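You operate a simulated robot arm through the tools that you are given. There is no shell and no other tool. Be economical: measure what you need, move in short steps, check, and stop when the job is done.

You run a simulated robot arm. Do the job below in one go: nothing can be reset, and whatever is moved stays where it is left.

JOB
Test the leak breaker with the pumps and bench breakers off.
Fine: press TEST once, reset the leak breaker, then put both back on.

Only the result counts: the job must be done as asked and must still hold three seconds after the hand-in. Knocking over, shifting, dropping, spilling or breaking anything else fails it.

ROBOT AND FRAMES
A 6-joint arm with a two-finger parallel gripper, fixed in place. Base frame: the origin is at the foot of the arm, x ahead of it, y to its left, z up; the work surface is at about z = 900. Readings come in mm, rad, newtons and seconds.
With the tool pointing down near the work surface it reaches from about 240 to 660 mm from the base axis. Its first joint turns from -1.152 to 1.152 rad. Payload 2.9 kg.
Tool frame: the origin (TCP) lies between the finger pads and is the grasp point; the fingertips stand 30 mm ahead of it; z points along the fingers, y is the line along which they close. The gripper opens to 110 mm. The fingers are 20 mm wide and 10 mm thick; the gripper's body (48 by 112 mm) begins 55 mm behind the TCP.
Orientation is told as [roll, pitch, yaw] about the base's x, y, z axes, in that order, counted from this pose: with the fingers straight down and closing along the base's y, the tool's x points along the base's -x, its y along +y and its z along -z.

CONTROLS
- The arm moves only by the tool apply_moves. Its arguments are lists of equal length, an entry for each row: "angular": the turn, a rotation vector about the base's x, y, z in units of 5 degrees (1.0 is 5 degrees), a list of three; "slide": the shift along the base's x, y, z in units of 20 mm (1.0 is 20 mm), a list of three; "hand": the opening, from 0 (shut) to 1 (fully open). In form: {"angular": [[ax, ay, az], ...], "slide": [[dx, dy, dz], ...], "hand": [hand, ...]}. A call has 1 to 12 rows; each row shifts and turns the commanded pose from where the row before left it. A call with a number of a shift or a turn outside -1 to 1 is refused whole. A row lasts 0.2 s, in which the tool goes at most 50 mm and 0.15 rad; a call with a longer step from one row to the next is refused whole, and so is a gripper value outside its range. Where a pose cannot be reached the arm comes as near as it can. A force on the tool above 40 N (or 10 N above the force at the start of the call, whichever is more), or a blocked arm, ends the call early, and 0.2 s more pass. Each finger travels about 108 mm/s and halts on what it meets, pressing with about 33 N; the grip force reading is that of the motor and also rises with nothing between the fingers. The clock runs only during rows and for 0.2 s after the last one: add rows that do not move to give the fingers time. It gives the time, the measured TCP pose, the force on the tool (base axes), the opening and the grip force at its end, in the units of the frame above (readings bear some noise), with the torque about the TCP (base axes, N m) and any sound that the robot's microphone picked up, and new pictures: "pictures" is both (left out), scene, wrist or none.
- Cameras (640 x 400 px; columns grow to the right, rows downward): "scene" is fixed at [92.3, 443.4, 1396.6]; the picture's right is [-0.62, -0.78, 0.00], its down [-0.35, 0.28, -0.90] and it looks along [0.70, -0.56, -0.44] (base axes); focal length 328 px, centre (320, 200). "wrist" rides on the gripper at [72, 17, -103] in the tool frame; the picture's right is [-0.23, 0.97, 0.00], its down [-0.76, -0.18, -0.62] and it looks along [-0.61, -0.14, 0.78] (tool axes); focal length 222 px, centre (320, 200). There is no depth. A picture from a camera that has moved, and an enlarged one, comes with that camera's place and axes in the base frame and with its lens.
- inspect(camera, box): a new picture of the part [left, top, right, bottom] of that camera's present view, enlarged. No time passes.
- finish_job(): hands the job in; it is judged then, once.

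Go step by step. Nothing tells you positions but the pictures and the camera data: compare them with the known pose of the tool, close in by small moves and look again before you grip or let go. The budget is 120 turns and 200 pictures, counting those below and the enlarged ones. Unless the task says otherwise, let go and move clear before handing in, and close with one line.

The tools are called after "Call:" as name(argument=value, ...) on one line, values as JSON. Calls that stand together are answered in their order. apply_moves: Moves the arm, as the interface text tells. Its arguments: {"type":"object","properties":{"angular":{"type":"array"},"slide":{"type":"array"},"hand":{"type":"array"},"pictures":{"type":"string","enum":["both","scene","wrist","none"]}},"required":["angular","slide","hand"]} The other tools are called the same way: inspect (camera, box) takes an enlarged picture of a part of a camera's view; finish_job () hands the job in.

At the start:

```text
t: 0.0
eef_pos: [417.9, -50.4, 1194.8]
orientation: [0.0, 0.001, -0.001]
contact_force: [0.0, 0.1, 0.6]
ft_torque: [0.01, 0.0, 0.02]
gripper_width: 110.1
grasp_force: 0.1
```

scene: 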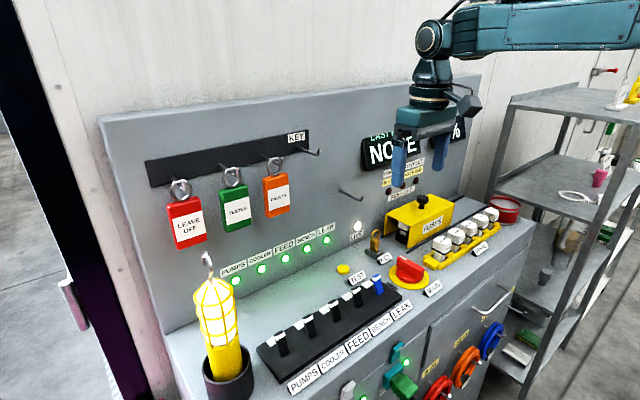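
wrist: 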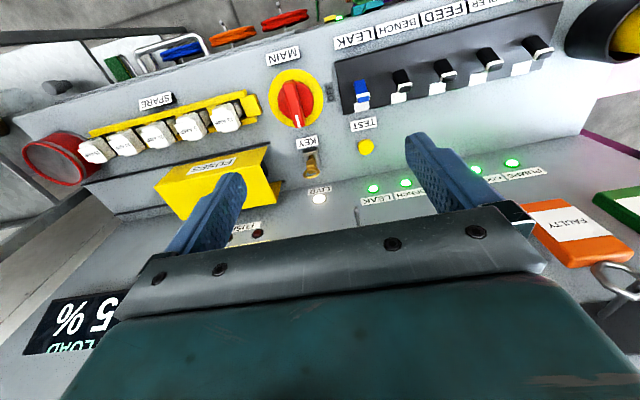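

I see a console with five breakers (PUMPS, COOLER, FEED, BENCH, LEAK in blue), a yellow TEST button and status lamps. I'll look closer first.

Call:
inspect(camera="scene", box=[210, 210, 450, 400])

Call:
inspect(camera="wrist", box=[280, 0, 600, 220])

Call:
inspect(camera="scene", box=[330, 110, 490, 240])

```text
2.11 times, centred on (330, 305) of scene
camera zoom: at [92.3, 443.4, 1396.6], right [-0.62, -0.78, 0.0], down [-0.35, 0.28, -0.9], along [0.7, -0.56, -0.44], focal length 689 px, centre (299, -21)
```

zoom: 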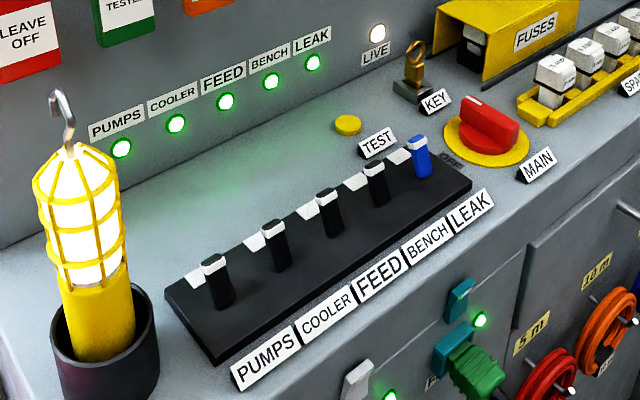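

```text
1.82 times, centred on (440, 110) of wrist
camera zoom: at [343.6, -32.8, 1296.4], right [0.23, 0.97, 0.0], down [0.76, -0.18, 0.62], along [0.61, -0.14, -0.78], focal length 404 px, centre (102, 364)
```

zoom: 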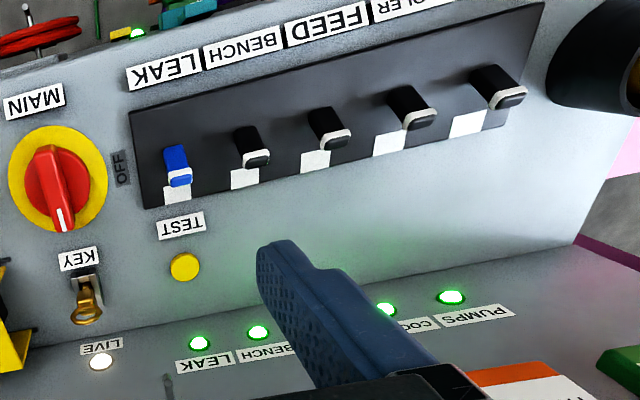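

```text
3.08 times, centred on (410, 175) of scene
camera zoom: at [92.3, 443.4, 1396.6], right [-0.62, -0.78, 0.0], down [-0.35, 0.28, -0.9], along [0.7, -0.56, -0.44], focal length 1008 px, centre (43, 277)
```

zoom: 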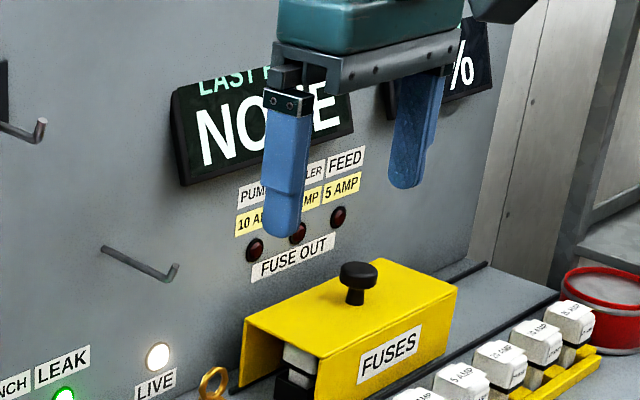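

All five lamps are lit. The levers appear to lean toward the wall (+x) when ON, with tips at about x 445, z 949 and y ≈ 250, 190, 130, 70 and 9. I'll shut the fingers and hover behind BENCH to check this.

Call:
apply_moves(angular=[[0, 0, 0], [0, 0, 0], [0, 0, 0], [0, 0, 0], [0, 0, 0], [0, 0, 0], [0, 0, 0], [0, 0, 0], [0, 0, 0]], slide=[[0.533, 1, -1], [0.533, 1, -1], [0.533, 1, -1], [0.533, 1, -1], [0.533, 1, -1], [0.533, 1, -1], [0, 0, -1], [0, 0, -1], [0, 0, 0]], hand=[0, 0, 0, 0, 0, 0, 0, 0, 0])

```text
t: 2.0
eef_pos: [481.4, 70.4, 1033.1]
orientation: [0.0, 0.0, -0.001]
contact_force: [0.3, 0.0, -0.3]
ft_torque: [-0.01, 0.01, 0.01]
gripper_width: 0.0
grasp_force: 32.8
camera wrist: at [407.8, 86.9, 1135.5], right [0.23, 0.97, 0.0], down [0.76, -0.18, 0.62], along [0.61, -0.14, -0.78], focal length 222 px, centre (320, 200)
```

scene: 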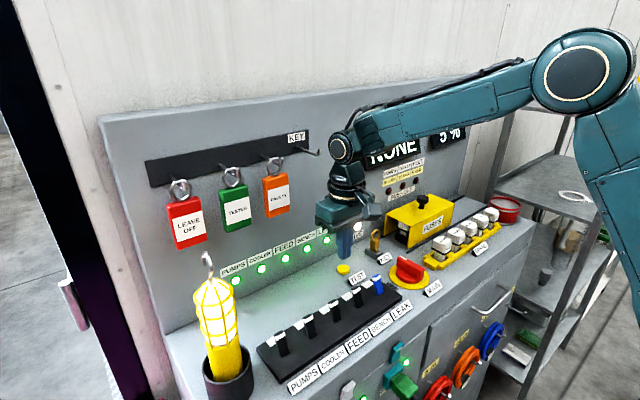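
wrist: 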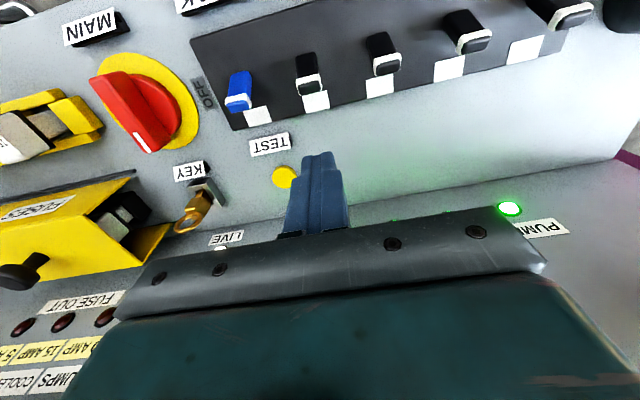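

The estimates hold: the BENCH tip is at about (444, 70, 949). I'll go down behind it and pull toward the robot.

Call:
apply_moves(angular=[[0, 0, 0], [0, 0, 0], [0, 0, 0], [0, 0, 0], [0, 0, 0]], slide=[[0, 0, -1], [0, 0, -1], [0, 0, -1], [0, 0, -0.4], [0, 0, 0]], hand=[0, 0, 0, 0, 0], pictures="wrist")

Call:
apply_moves(angular=[[0, 0, 0], [0, 0, 0], [0, 0, 0], [0, 0, 0], [0, 0, 0]], slide=[[-0.4, 0, 0], [-0.4, 0, 0], [-0.4, 0, 0], [-0.4, 0, 0], [-0.4, 0, 0]], hand=[0, 0, 0, 0, 0])

```text
t: 3.2
eef_pos: [481.5, 70.1, 966.2]
orientation: [-0.001, 0.0, 0.002]
contact_force: [-0.5, 0.0, 0.1]
ft_torque: [0.02, 0.02, 0.0]
gripper_width: 0.3
grasp_force: 33.0
camera wrist: at [407.8, 87.4, 1068.4], right [0.23, 0.97, 0.0], down [0.76, -0.18, 0.62], along [0.61, -0.14, -0.78], focal length 222 px, centre (320, 200)
```

wrist: 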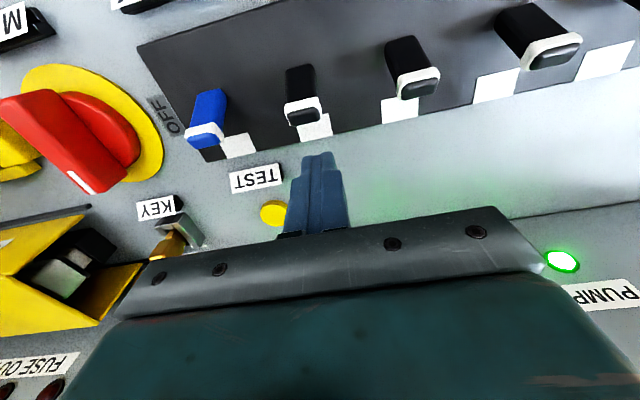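

```text
t: 4.4
eef_pos: [441.8, 70.5, 966.4]
orientation: [0.0, 0.001, -0.001]
contact_force: [-0.2, 1.0, 0.5]
ft_torque: [0.02, -0.04, -0.01]
gripper_width: 0.0
grasp_force: 33.0
camera wrist: at [367.6, 87.4, 1068.4], right [0.23, 0.97, 0.0], down [0.76, -0.18, 0.62], along [0.61, -0.14, -0.78], focal length 222 px, centre (320, 200)
```

scene: 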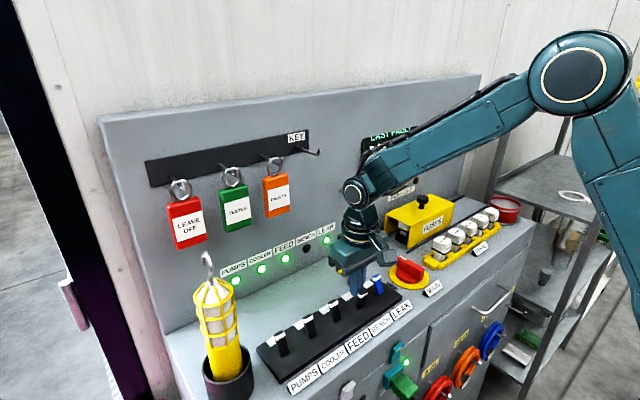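
wrist: 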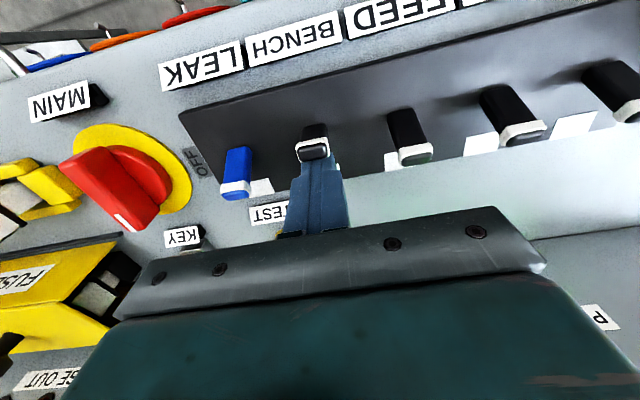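

BENCH is off: its lamp is out and so is the work lamp. Next is PUMPS. I'll roll the hand about 15° so its body stays clear of the standing work lamp.

Call:
apply_moves(angular=[[0, 0, 0], [0, 0, 0], [0, 0, 0], [1, 0, 0], [1, 0, 0], [1, 0, 0], [0, 0, 0], [0, 0, 0], [0, 0, 0], [0, 0, 0], [0, 0, 0], [0, 0, 0]], slide=[[0.5, 0, 0.3], [0.5, 0, 1], [0.5, 0, 1], [0.5, 1, 0.3], [0, 1, 0], [0, 1, 0], [0, 1, 0], [0, 1, 0], [0, 1, 0], [0, 1, 0], [0, 1, 0], [0, 0, 0]], hand=[0, 0, 0, 0, 0, 0, 0, 0, 0, 0, 0, 0])

```text
t: 7.0
eef_pos: [481.3, 230.4, 1018.8]
orientation: [0.262, 0.001, 0.0]
contact_force: [0.4, 0.5, 0.0]
ft_torque: [0.04, -0.02, 0.02]
gripper_width: 0.0
grasp_force: 32.9
camera wrist: at [407.5, 219.9, 1122.1], right [0.23, 0.94, 0.25], down [0.76, -0.33, 0.56], along [0.61, 0.07, -0.79], focal length 222 px, centre (320, 200)
```

scene: 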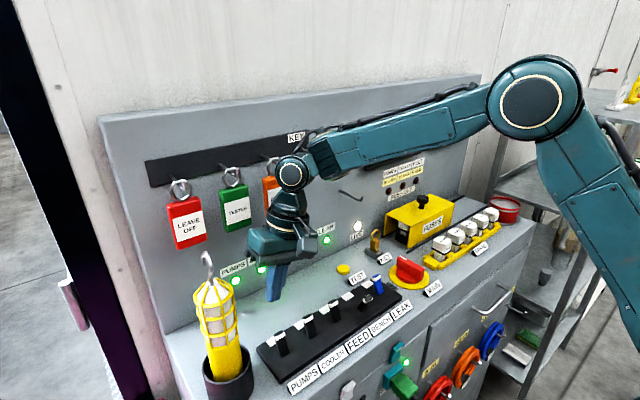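
wrist: 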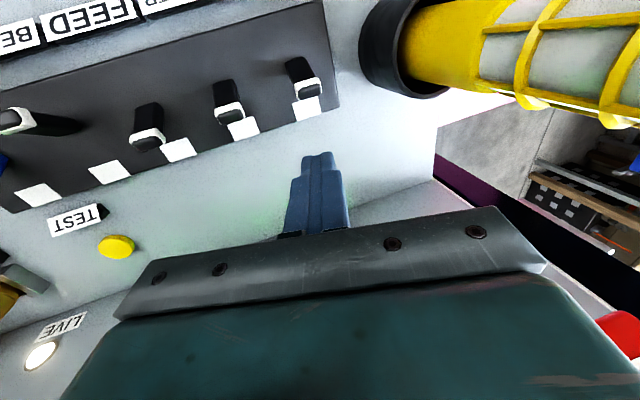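

Clear of the lamp. I'll go down behind PUMPS and pull it.

Call:
apply_moves(angular=[[0, 0, 0], [0, 0, 0], [0, 0, 0], [0, 0, 0]], slide=[[0, 0.6, -0.6], [0, 0, -1], [0, 0, -1], [0, 0, 0]], hand=[0, 0, 0, 0])

```text
t: 8.0
eef_pos: [480.6, 242.1, 967.0]
orientation: [0.262, 0.002, 0.0]
contact_force: [0.0, -0.2, -0.8]
ft_torque: [-0.03, -0.01, 0.0]
gripper_width: 0.0
grasp_force: 32.6
camera wrist: at [407.0, 231.9, 1069.7], right [0.23, 0.94, 0.25], down [0.76, -0.33, 0.56], along [0.61, 0.07, -0.79], focal length 222 px, centre (320, 200)
```

scene: 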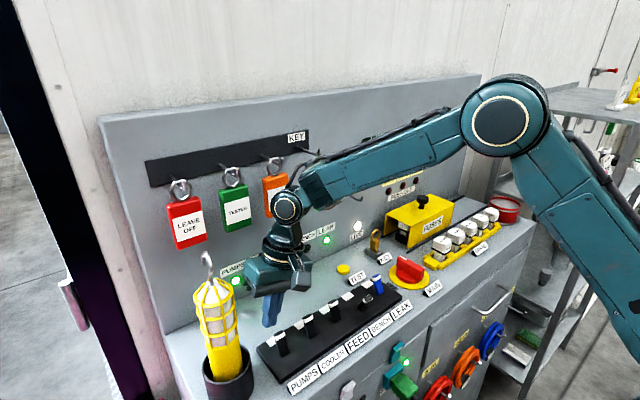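
wrist: 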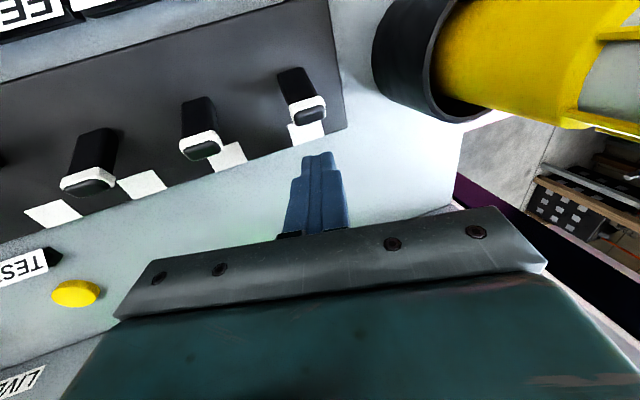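

Call:
apply_moves(angular=[[0, 0, 0], [0, 0, 0], [0, 0, 0], [0, 0, 0], [0, 0, 0]], slide=[[-0.4, 0, 0], [-0.4, 0, 0], [-0.4, 0, 0], [-0.4, 0, 0], [-0.4, 0, 0]], hand=[0, 0, 0, 0, 0])

```text
t: 9.2
eef_pos: [441.2, 242.2, 966.9]
orientation: [0.263, 0.001, 0.001]
contact_force: [0.2, -0.2, -0.6]
ft_torque: [-0.03, -0.02, -0.02]
gripper_width: 0.2
grasp_force: 32.4
camera wrist: at [367.5, 231.9, 1068.9], right [0.23, 0.94, 0.25], down [0.76, -0.33, 0.56], along [0.61, 0.07, -0.79], focal length 222 px, centre (320, 200)
```

scene: 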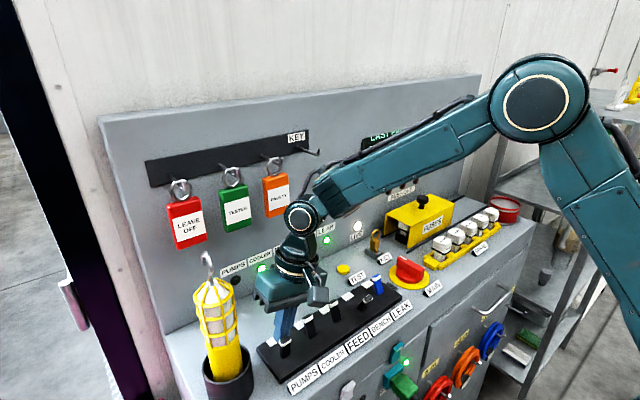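
wrist: 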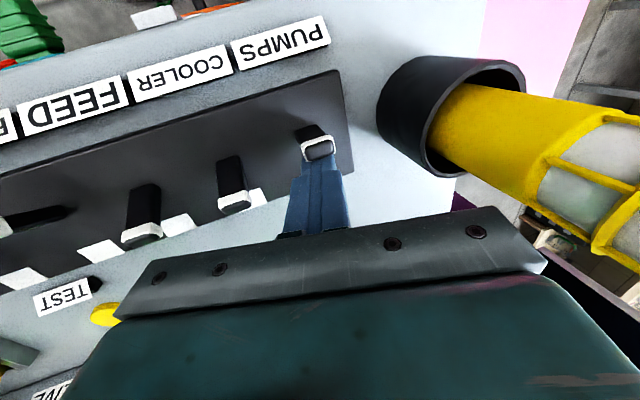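

PUMPS is off too. I'll retreat, unroll, and travel to the TEST button at about (545, 11, 905).

Call:
apply_moves(angular=[[0, 0, 0], [0, 0, 0], [0, 0, 0], [0, 0, 0], [0, 0, 0], [0, 0, 0], [-1, 0, 0], [-1, 0, 0], [-1, 0, 0], [0, 0, 0], [0, 0, 0]], slide=[[0.7, -0.1, 0.2], [0.3, 0, 1], [0, 0, 1], [0, -1, 1], [0, -1, 0.2], [0, -1, 0], [0, -1, 0], [0, -1, 0], [0, -1, 0], [0, -1, 0], [0, -1, 0]], hand=[0, 0, 0, 0, 0, 0, 0, 0, 0, 0, 0], pictures="none")

Call:
apply_moves(angular=[[0, -1, 0], [0, -1, 0], [0, -1, 0], [0, -1, 0], [0, 0, 0], [0, 0, 0]], slide=[[0, -1, 0], [0, -1, 0], [0, -1, 0], [0.5, -0.45, -0.5], [0.5, 0, -0.5], [0, 0, 0]], hand=[0, 0, 0, 0, 0, 0])

```text
t: 11.6
eef_pos: [461.9, 79.6, 1033.8]
orientation: [0.001, -0.002, 0.0]
contact_force: [0.7, 0.2, -1.1]
ft_torque: [0.01, -0.01, -0.03]
gripper_width: 0.1
grasp_force: 33.6
```

```text
t: 13.0
eef_pos: [480.7, 11.1, 1014.5]
orientation: [0.0, -0.348, 0.0]
contact_force: [0.0, -0.1, 0.8]
ft_torque: [0.0, -0.01, 0.01]
gripper_width: 0.0
grasp_force: 33.2
camera wrist: at [376.9, 27.9, 1085.6], right [0.21, 0.97, 0.08], down [0.5, -0.18, 0.85], along [0.84, -0.14, -0.53], focal length 222 px, centre (320, 200)
```

scene: 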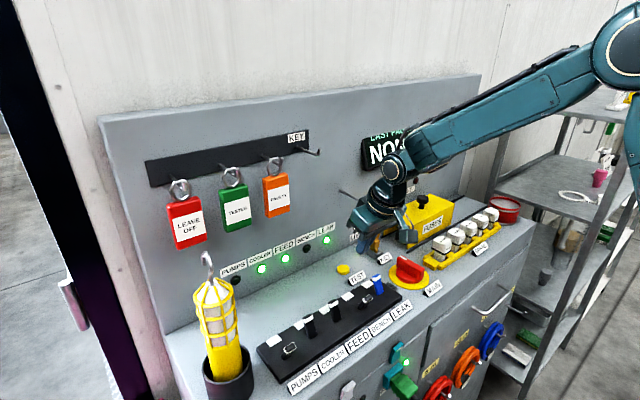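
wrist: 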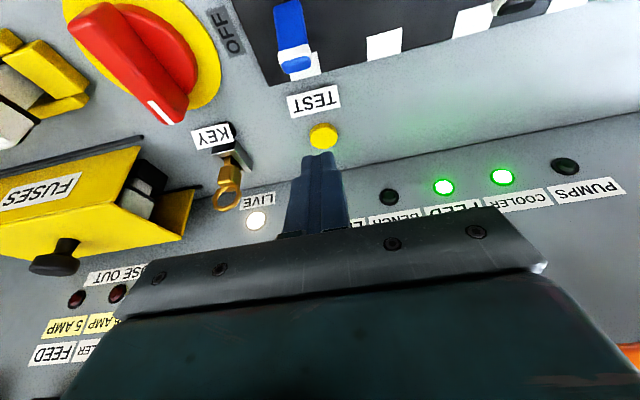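

Call:
apply_moves(angular=[[0, 0, 0], [0, 0, 0], [0, 0, 0], [0, 0, 0], [0, 0, 0]], slide=[[0.3, 0, -0.9], [0.6, 0, -0.9], [0.9, 0, -0.9], [0.9, 0, 0], [0, 0, 0]], hand=[0, 0, 0, 0, 0])

Call:
inspect(camera="wrist", box=[240, 60, 420, 220])

Call:
inspect(camera="scene", box=[300, 180, 460, 310])

```text
t: 14.2
eef_pos: [535.3, 11.9, 960.3]
orientation: [-0.002, -0.35, 0.001]
contact_force: [0.9, -0.8, -0.7]
ft_torque: [-0.02, -0.04, -0.04]
gripper_width: 0.1
grasp_force: 32.4
camera wrist: at [430.9, 27.8, 1031.3], right [0.21, 0.97, 0.08], down [0.5, -0.18, 0.85], along [0.84, -0.14, -0.53], focal length 222 px, centre (320, 200)
```

scene: 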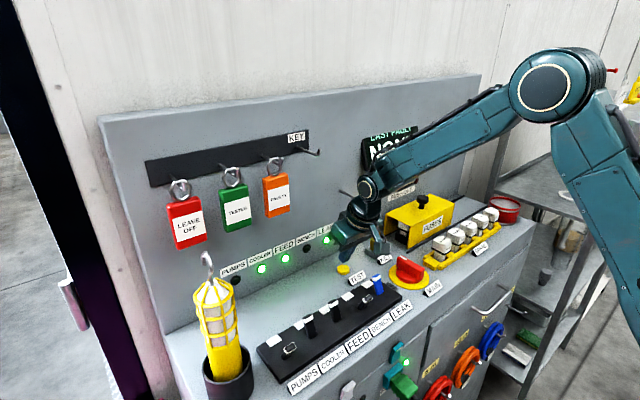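
wrist: 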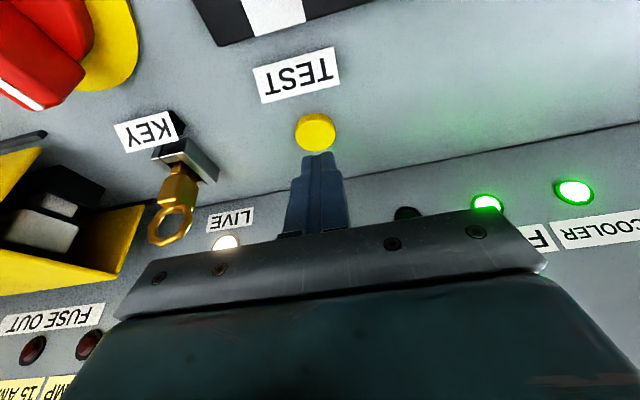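

```text
2.50 times, centred on (330, 140) of wrist
camera zoom: at [430.9, 27.8, 1031.3], right [0.21, 0.97, 0.08], down [0.5, -0.18, 0.85], along [0.84, -0.14, -0.53], focal length 555 px, centre (295, 350)
```

zoom: 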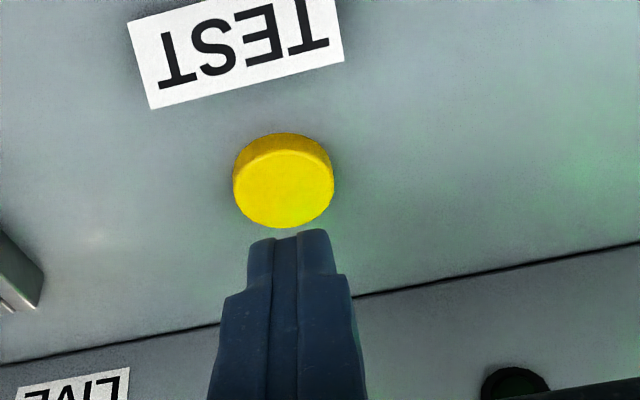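

```text
3.08 times, centred on (380, 245) of scene
camera zoom: at [92.3, 443.4, 1396.6], right [-0.62, -0.78, 0.0], down [-0.35, 0.28, -0.9], along [0.7, -0.56, -0.44], focal length 1008 px, centre (135, 62)
```

zoom: 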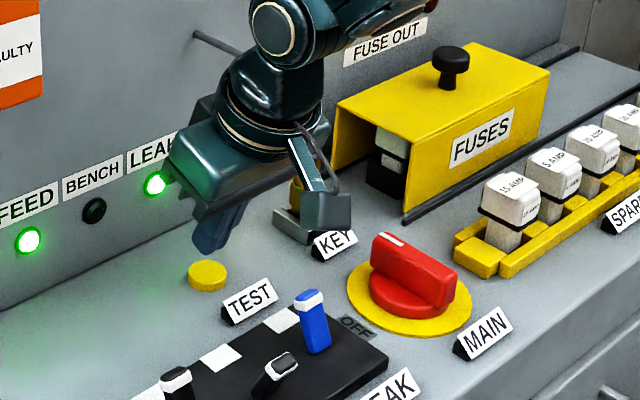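

The fingertip is above TEST. I'll press slowly in small steps.

Call:
apply_moves(angular=[[0, 0, 0], [0, 0, 0], [0, 0, 0], [0, 0, 0], [0, 0, 0]], slide=[[0, 0, -0.4], [0, 0, -0.4], [0, 0, -0.1], [0, 0, -0.1], [0, 0, -0.1]], hand=[0, 0, 0, 0, 0])

```text
t: 15.4
eef_pos: [537.0, 11.0, 938.3]
orientation: [0.0, -0.35, 0.001]
contact_force: [0.4, 0.5, 0.4]
ft_torque: [-0.01, 0.01, 0.0]
gripper_width: 0.0
grasp_force: 33.0
camera wrist: at [430.9, 28.1, 1009.6], right [0.21, 0.97, 0.08], down [0.5, -0.18, 0.85], along [0.84, -0.14, -0.53], focal length 222 px, centre (320, 200)
```

scene: 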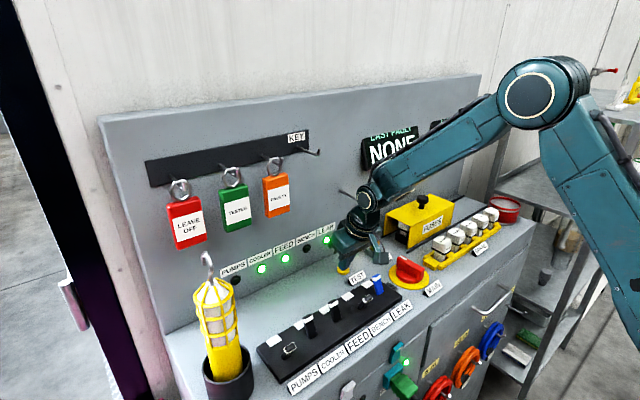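
wrist: 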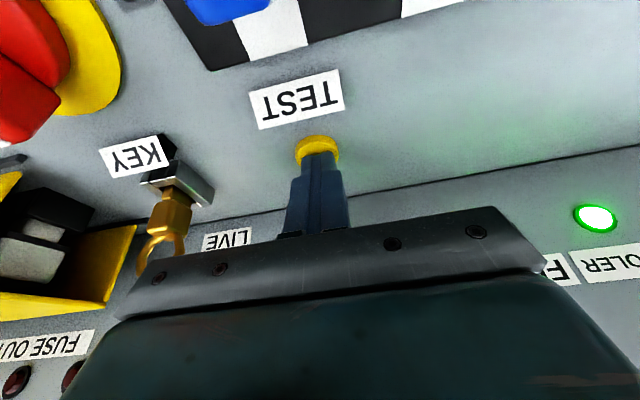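

Not touching yet, so I'll continue down in 2 mm steps.

Call:
apply_moves(angular=[[0, 0, 0], [0, 0, 0]], slide=[[0, 0, -0.1], [0, 0, -0.1]], hand=[0, 0], pictures="scene")

```text
t: 16.0
eef_pos: [535.5, 11.1, 933.7]
orientation: [0.0, -0.35, -0.001]
contact_force: [-0.6, 0.0, 4.6]
ft_torque: [0.02, 0.0, -0.06]
gripper_width: 0.1
grasp_force: 32.9
heard: click
```

scene: 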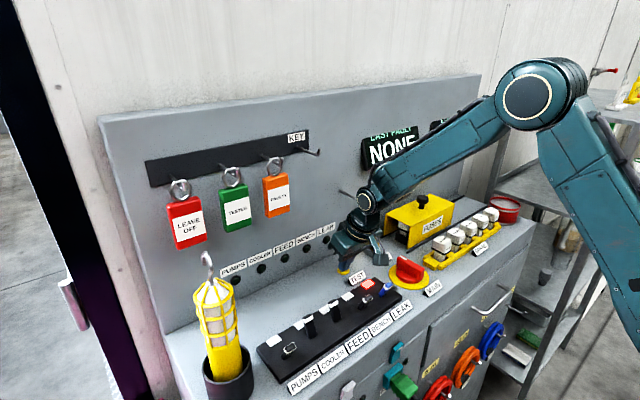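

A click: the leak breaker tripped, a red flag shows and all lamps are out. I'll lift off and look at the LEAK lever.

Call:
apply_moves(angular=[[0, 0, 0], [0, 0, 0], [0, 0, 0], [0, 0, 0], [0, 1, 0], [0, 1, 0], [0, 1, 0], [0, 1, 0], [0, 0, 0]], slide=[[0, 0, 1], [-0.3, 0, 0.5], [-1, 0, 1], [-1, 0, 1], [-1, 0, 0.5], [-1, 0, 0], [-1, 0, 0], [-1, 0, 0], [0, 0, 0]], hand=[0, 0, 0, 0, 0, 0, 0, 0, 0])

Call:
inspect(camera="scene", box=[240, 220, 440, 380])

```text
t: 18.0
eef_pos: [409.4, 11.0, 1014.6]
orientation: [0.0, 0.002, 0.001]
contact_force: [1.0, 0.9, -0.5]
ft_torque: [0.01, 0.01, 0.0]
gripper_width: 0.0
grasp_force: 33.0
camera wrist: at [334.8, 28.3, 1116.3], right [0.23, 0.97, 0.0], down [0.76, -0.18, 0.62], along [0.61, -0.14, -0.78], focal length 222 px, centre (320, 200)
```

scene: 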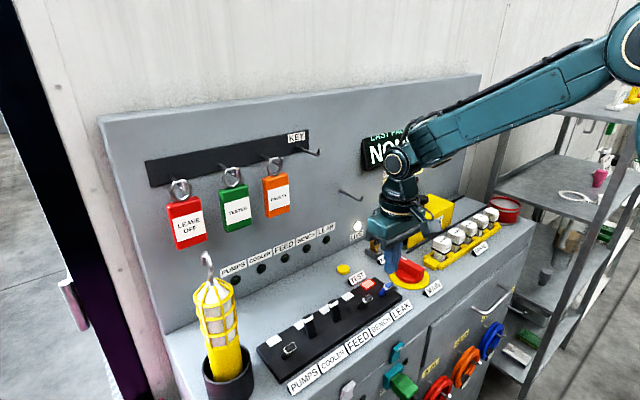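
wrist: 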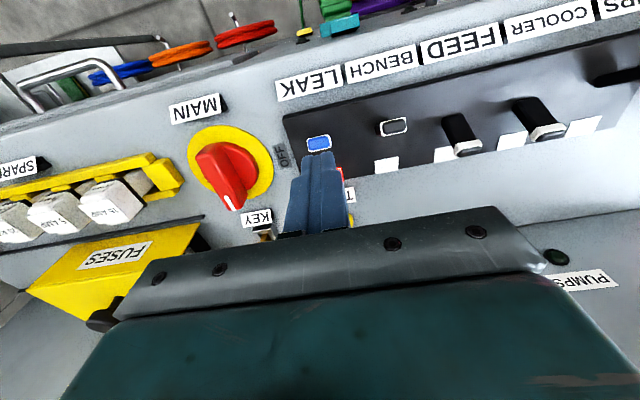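

```text
2.50 times, centred on (340, 300) of scene
camera zoom: at [92.3, 443.4, 1396.6], right [-0.62, -0.78, 0.0], down [-0.35, 0.28, -0.9], along [0.7, -0.56, -0.44], focal length 819 px, centre (270, -50)
```

zoom: 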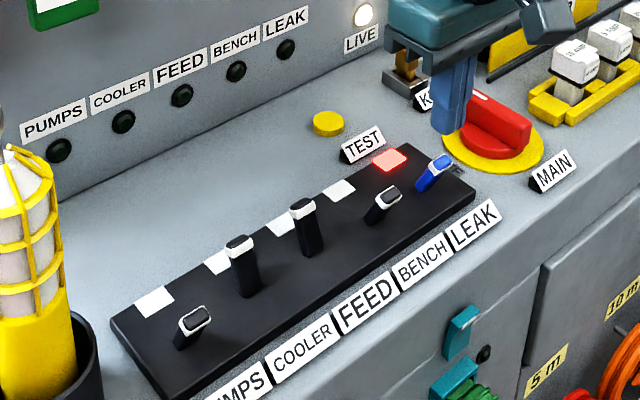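

LEAK was thrown fully to the off side (tip at about x 410), the same as BENCH and PUMPS. I'll lower the finger on the robot side of LEAK, staying above its label, and push it toward the wall.

Call:
apply_moves(angular=[[0, 0, 0], [0, 0, 0], [0, 0, 0], [0, 0, 0], [0, 0, 0]], slide=[[-0.7, 0, 0], [-0.7, 0, 0], [0, 0, -1], [0, 0, -0.8], [0, 0, 0]], hand=[0, 0, 0, 0, 0])

Call:
inspect(camera="scene", box=[320, 220, 460, 340])

```text
t: 19.2
eef_pos: [381.6, 10.8, 978.7]
orientation: [0.001, 0.0, 0.0]
contact_force: [0.2, 0.8, -0.2]
ft_torque: [0.01, 0.0, 0.0]
gripper_width: 0.0
grasp_force: 32.9
camera wrist: at [307.8, 28.0, 1080.7], right [0.23, 0.97, 0.0], down [0.76, -0.18, 0.62], along [0.61, -0.14, -0.78], focal length 222 px, centre (320, 200)
```

scene: 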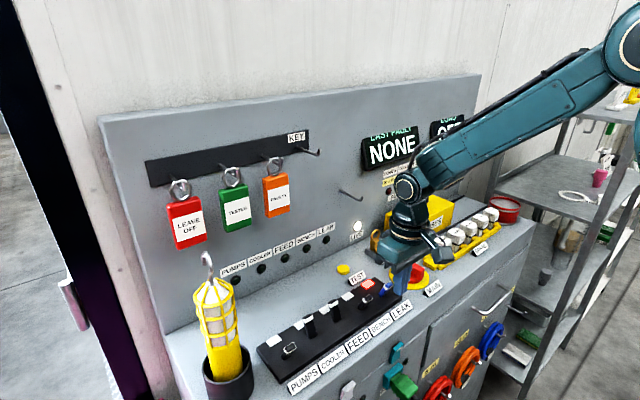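
wrist: 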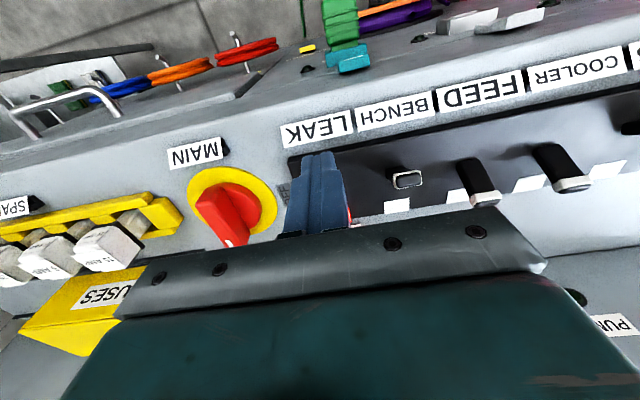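

```text
3.33 times, centred on (390, 280) of scene
camera zoom: at [92.3, 443.4, 1396.6], right [-0.62, -0.78, 0.0], down [-0.35, 0.28, -0.9], along [0.7, -0.56, -0.44], focal length 1092 px, centre (87, -67)
```

zoom: 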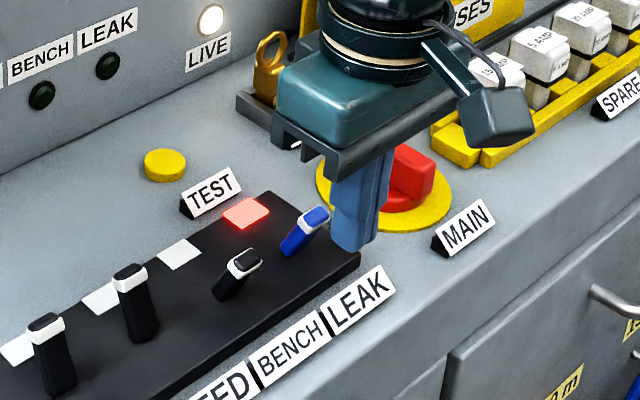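

Call:
apply_moves(angular=[[0, 0, 0], [0, 0, 0], [0, 0, 0], [0, 0, 0], [0, 0, 0], [0, 0, 0], [0, 0, 0], [0, 0, 0]], slide=[[0, 0, -0.3], [0, 0, -0.3], [0, 0, 0], [0.4, 0, 0], [0.4, 0, 0], [0.4, 0, 0], [0.4, 0, 0], [0.3, 0, 0]], hand=[0, 0, 0, 0, 0, 0, 0, 0])

Call:
inspect(camera="scene", box=[210, 200, 450, 360])

```text
t: 21.0
eef_pos: [419.2, 10.5, 966.1]
orientation: [-0.001, -0.002, 0.0]
contact_force: [0.8, 0.0, 0.3]
ft_torque: [-0.01, 0.03, -0.02]
gripper_width: 0.0
grasp_force: 32.9
camera wrist: at [345.8, 28.3, 1068.3], right [0.23, 0.97, 0.0], down [0.76, -0.18, 0.62], along [0.61, -0.14, -0.78], focal length 222 px, centre (320, 200)
```

scene: 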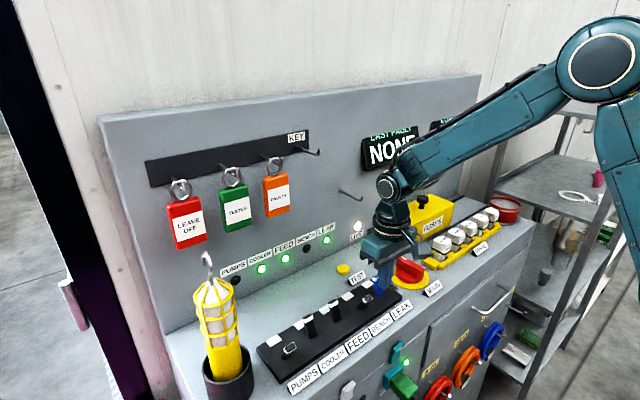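
wrist: 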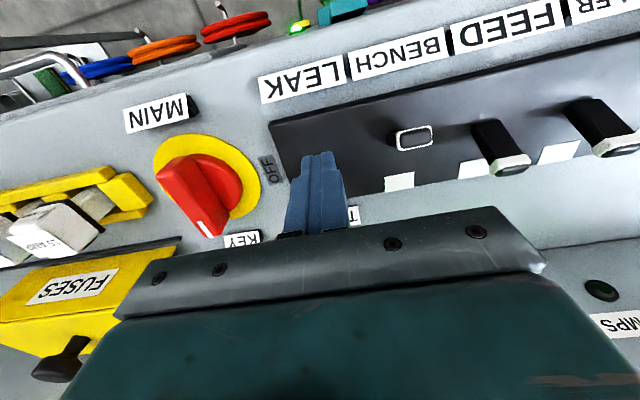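

```text
2.50 times, centred on (330, 280) of scene
camera zoom: at [92.3, 443.4, 1396.6], right [-0.62, -0.78, 0.0], down [-0.35, 0.28, -0.9], along [0.7, -0.56, -0.44], focal length 819 px, centre (295, 0)
```

zoom: 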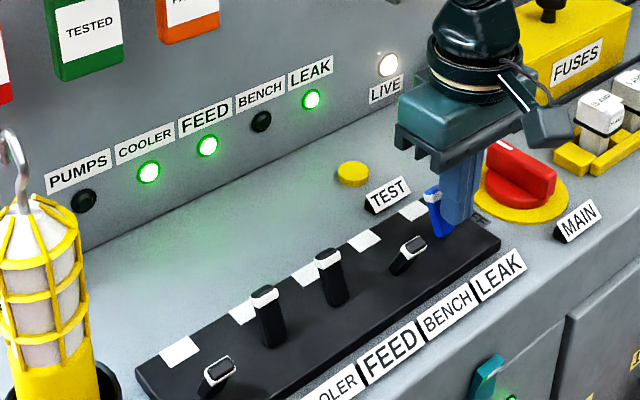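

LEAK has reset: the flag is gone and the LEAK, FEED and COOLER lamps are lit. Next is BENCH.

Call:
apply_moves(angular=[[0, 0, 0], [0, 0, 0], [0, 0, 0], [0, 0, 0], [0, 0, 0], [0, 0, 0], [0, 0, 0], [0, 0, 0]], slide=[[-0.9, 0, 0], [-1, 0, 1], [0, 0, 1], [0, 1, 0], [0, 1, 0], [0, 0.95, -0.5], [0, 0, -1], [0, 0, -0.5]], hand=[0, 0, 0, 0, 0, 0, 0, 0], pictures="wrist")

Call:
apply_moves(angular=[[0, 0, 0], [0, 0, 0], [0, 0, 0], [0, 0, 0], [0, 0, 0]], slide=[[0.4, 0, 0], [0.4, 0, 0], [0.4, 0, 0], [0.4, 0, 0], [0.3, 0, 0]], hand=[0, 0, 0, 0, 0])

```text
t: 22.8
eef_pos: [381.2, 70.0, 966.7]
orientation: [0.0, 0.0, 0.002]
contact_force: [0.2, -0.7, 0.5]
ft_torque: [0.02, 0.0, 0.01]
gripper_width: 0.3
grasp_force: 33.2
camera wrist: at [307.8, 86.8, 1068.4], right [0.23, 0.97, 0.0], down [0.76, -0.18, 0.62], along [0.61, -0.14, -0.78], focal length 222 px, centre (320, 200)
```

wrist: 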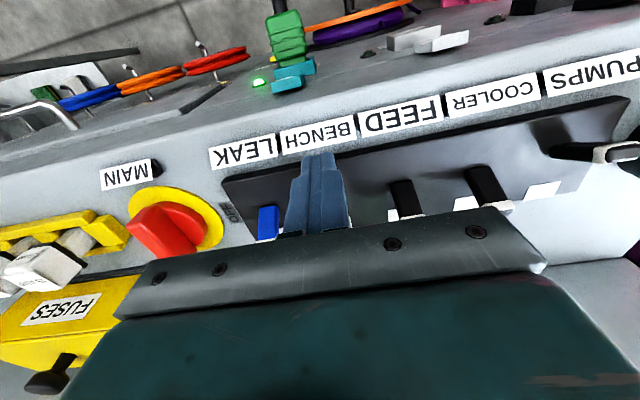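

```text
t: 24.0
eef_pos: [420.0, 69.0, 966.0]
orientation: [0.0, 0.0, 0.001]
contact_force: [-0.2, -0.6, -1.0]
ft_torque: [-0.01, -0.02, -0.01]
gripper_width: 0.0
grasp_force: 33.0
camera wrist: at [345.8, 86.9, 1068.1], right [0.23, 0.97, 0.0], down [0.76, -0.18, 0.62], along [0.61, -0.14, -0.78], focal length 222 px, centre (320, 200)
```

scene: 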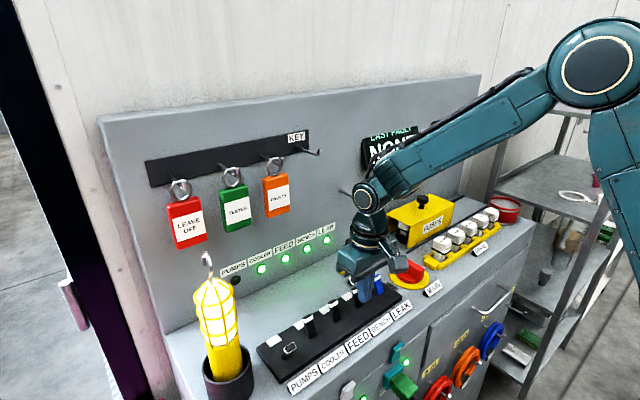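
wrist: 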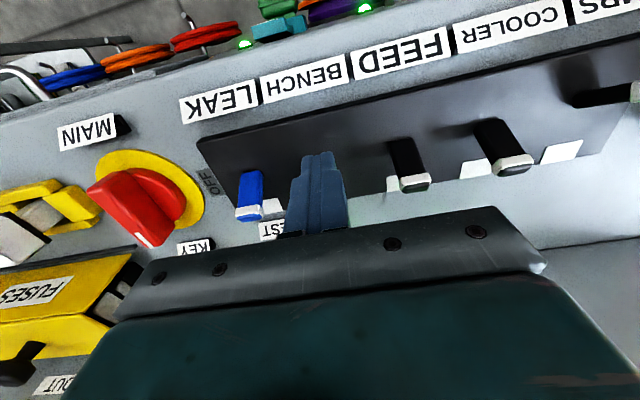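

BENCH is on and the work lamp is lit. Last is PUMPS, again with the roll.

Call:
apply_moves(angular=[[0, 0, 0], [0, 0, 0], [0, 0, 0], [1, 0, 0], [1, 0, 0], [1, 0, 0], [0, 0, 0], [0, 0, 0], [0, 0, 0], [0, 0, 0], [0, 0, 0], [0, 0, 0]], slide=[[-0.9, 0, 0], [-1, 0, 1], [0, 0, 1], [0, 1, 0], [0, 1, 0], [0, 1, 0], [0, 1, 0], [0, 1, 0], [0, 1, 0], [0, 1, 0], [0, 1, 0], [0, 0.65, 0]], hand=[0, 0, 0, 0, 0, 0, 0, 0, 0, 0, 0, 0], pictures="none")

Call:
apply_moves(angular=[[0, 0, 0], [0, 0, 0], [0, 0, 0]], slide=[[0, 0, -1], [0, 0, -0.9], [0, 0, 0]], hand=[0, 0, 0])

```text
t: 26.6
eef_pos: [383.9, 245.3, 1006.8]
orientation: [0.261, -0.001, 0.001]
contact_force: [-0.3, 0.3, -0.1]
ft_torque: [-0.01, 0.04, -0.01]
gripper_width: 0.0
grasp_force: 32.9
```

```text
t: 27.4
eef_pos: [382.8, 243.9, 968.4]
orientation: [0.263, 0.0, 0.0]
contact_force: [0.4, 0.6, 0.7]
ft_torque: [-0.02, 0.01, 0.0]
gripper_width: 0.0
grasp_force: 32.6
camera wrist: at [308.0, 233.1, 1071.4], right [0.23, 0.94, 0.25], down [0.76, -0.33, 0.56], along [0.61, 0.07, -0.79], focal length 222 px, centre (320, 200)
```

scene: 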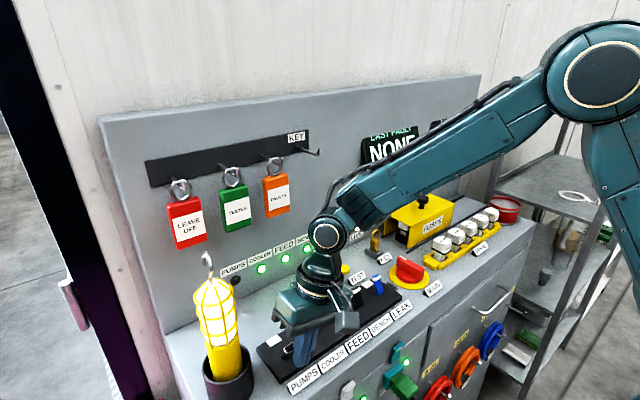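
wrist: 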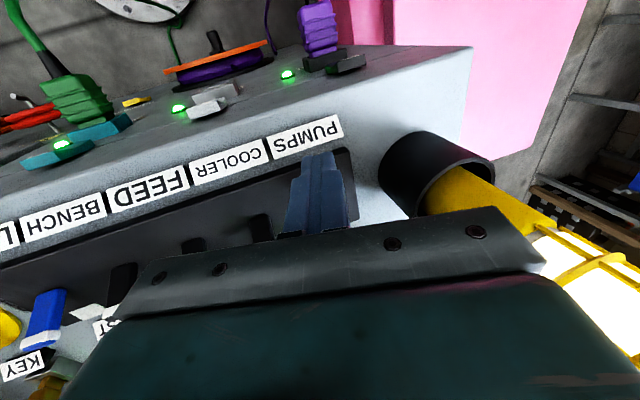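

Call:
apply_moves(angular=[[0, 0, 0], [0, 0, 0], [0, 0, 0], [0, 0, 0], [0, 0, 0]], slide=[[0.4, 0, 0], [0.4, 0, 0], [0.4, 0, 0], [0.4, 0, 0], [0.25, 0, 0]], hand=[0, 0, 0, 0, 0])

```text
t: 28.6
eef_pos: [419.1, 243.9, 968.2]
orientation: [0.262, 0.001, 0.001]
contact_force: [-0.1, 0.7, 0.3]
ft_torque: [0.0, 0.03, 0.0]
gripper_width: 0.0
grasp_force: 33.1
camera wrist: at [345.0, 233.1, 1071.1], right [0.23, 0.94, 0.25], down [0.76, -0.33, 0.56], along [0.61, 0.07, -0.79], focal length 222 px, centre (320, 200)
```

scene: 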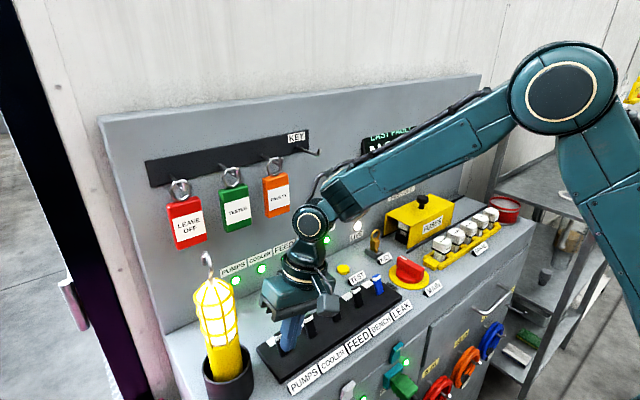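
wrist: 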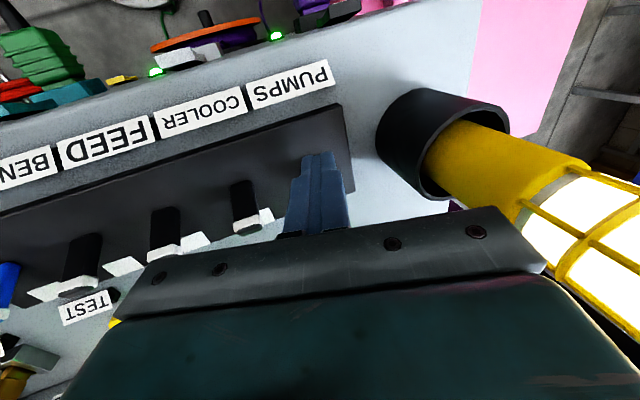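

The PUMPS lamp is lit. I'll retreat clear and check everything.

Call:
apply_moves(angular=[[0, 0, 0], [0, 0, 0], [0, 0, 0], [0, 0, 0], [-1, 0, 0], [-1, 0, 0], [-1, 0, 0], [0, 0, 0], [0, 0, 0], [0, 0, 0], [0, 0, 0]], slide=[[-0.9, 0, 0], [-1, -0.2, 1], [0, -1, 1], [0, -1, 1], [0, -1, 1], [0, -1, 1], [0, -1, 1], [0, -1, 1], [0, -1, 0], [0, -1, 0], [0, -1, 0]], hand=[0, 0, 0, 0, 0, 0, 0, 0, 0, 0, 0])

Call:
inspect(camera="scene", box=[200, 120, 480, 360])

```text
t: 31.0
eef_pos: [379.9, 59.3, 1108.8]
orientation: [-0.001, 0.001, 0.001]
contact_force: [0.4, -0.4, 0.5]
ft_torque: [0.01, 0.01, 0.03]
gripper_width: 0.2
grasp_force: 33.1
camera wrist: at [306.8, 75.7, 1210.3], right [0.23, 0.97, 0.0], down [0.76, -0.18, 0.62], along [0.61, -0.14, -0.78], focal length 222 px, centre (320, 200)
```

scene: 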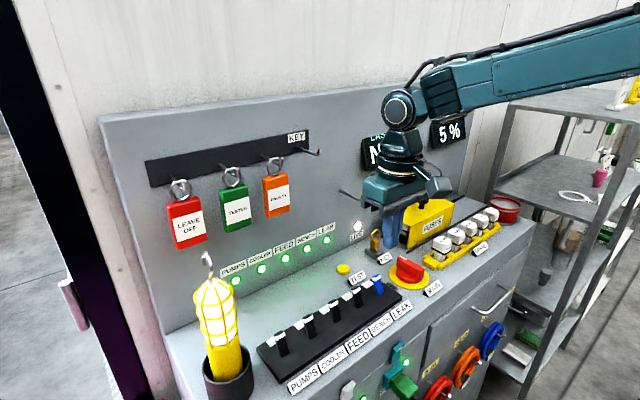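
wrist: 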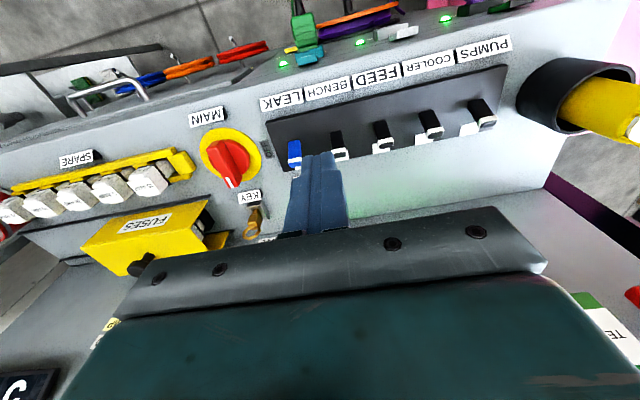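

```text
1.67 times, centred on (340, 240) of scene
camera zoom: at [92.3, 443.4, 1396.6], right [-0.62, -0.78, 0.0], down [-0.35, 0.28, -0.9], along [0.7, -0.56, -0.44], focal length 546 px, centre (287, 133)
```

zoom: 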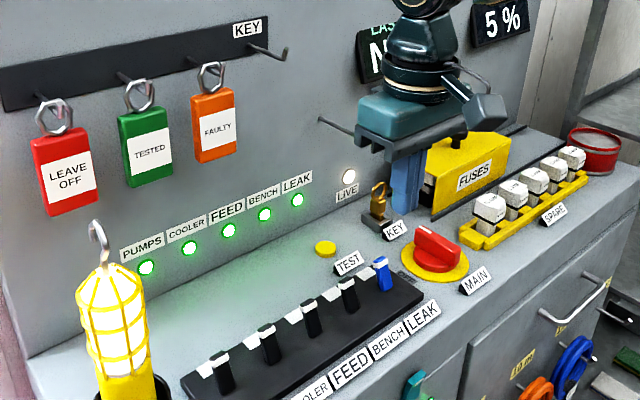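

All five lamps are lit, the levers are all ON, the load reads 5% again and nothing else has moved. Handing in.

Call:
finish_job()

```text
The job is handed in.
```

With PUMPS and BENCH off, I pressed TEST once and the leak breaker tripped; I reset it and put both breakers back on, so all five lamps are lit.
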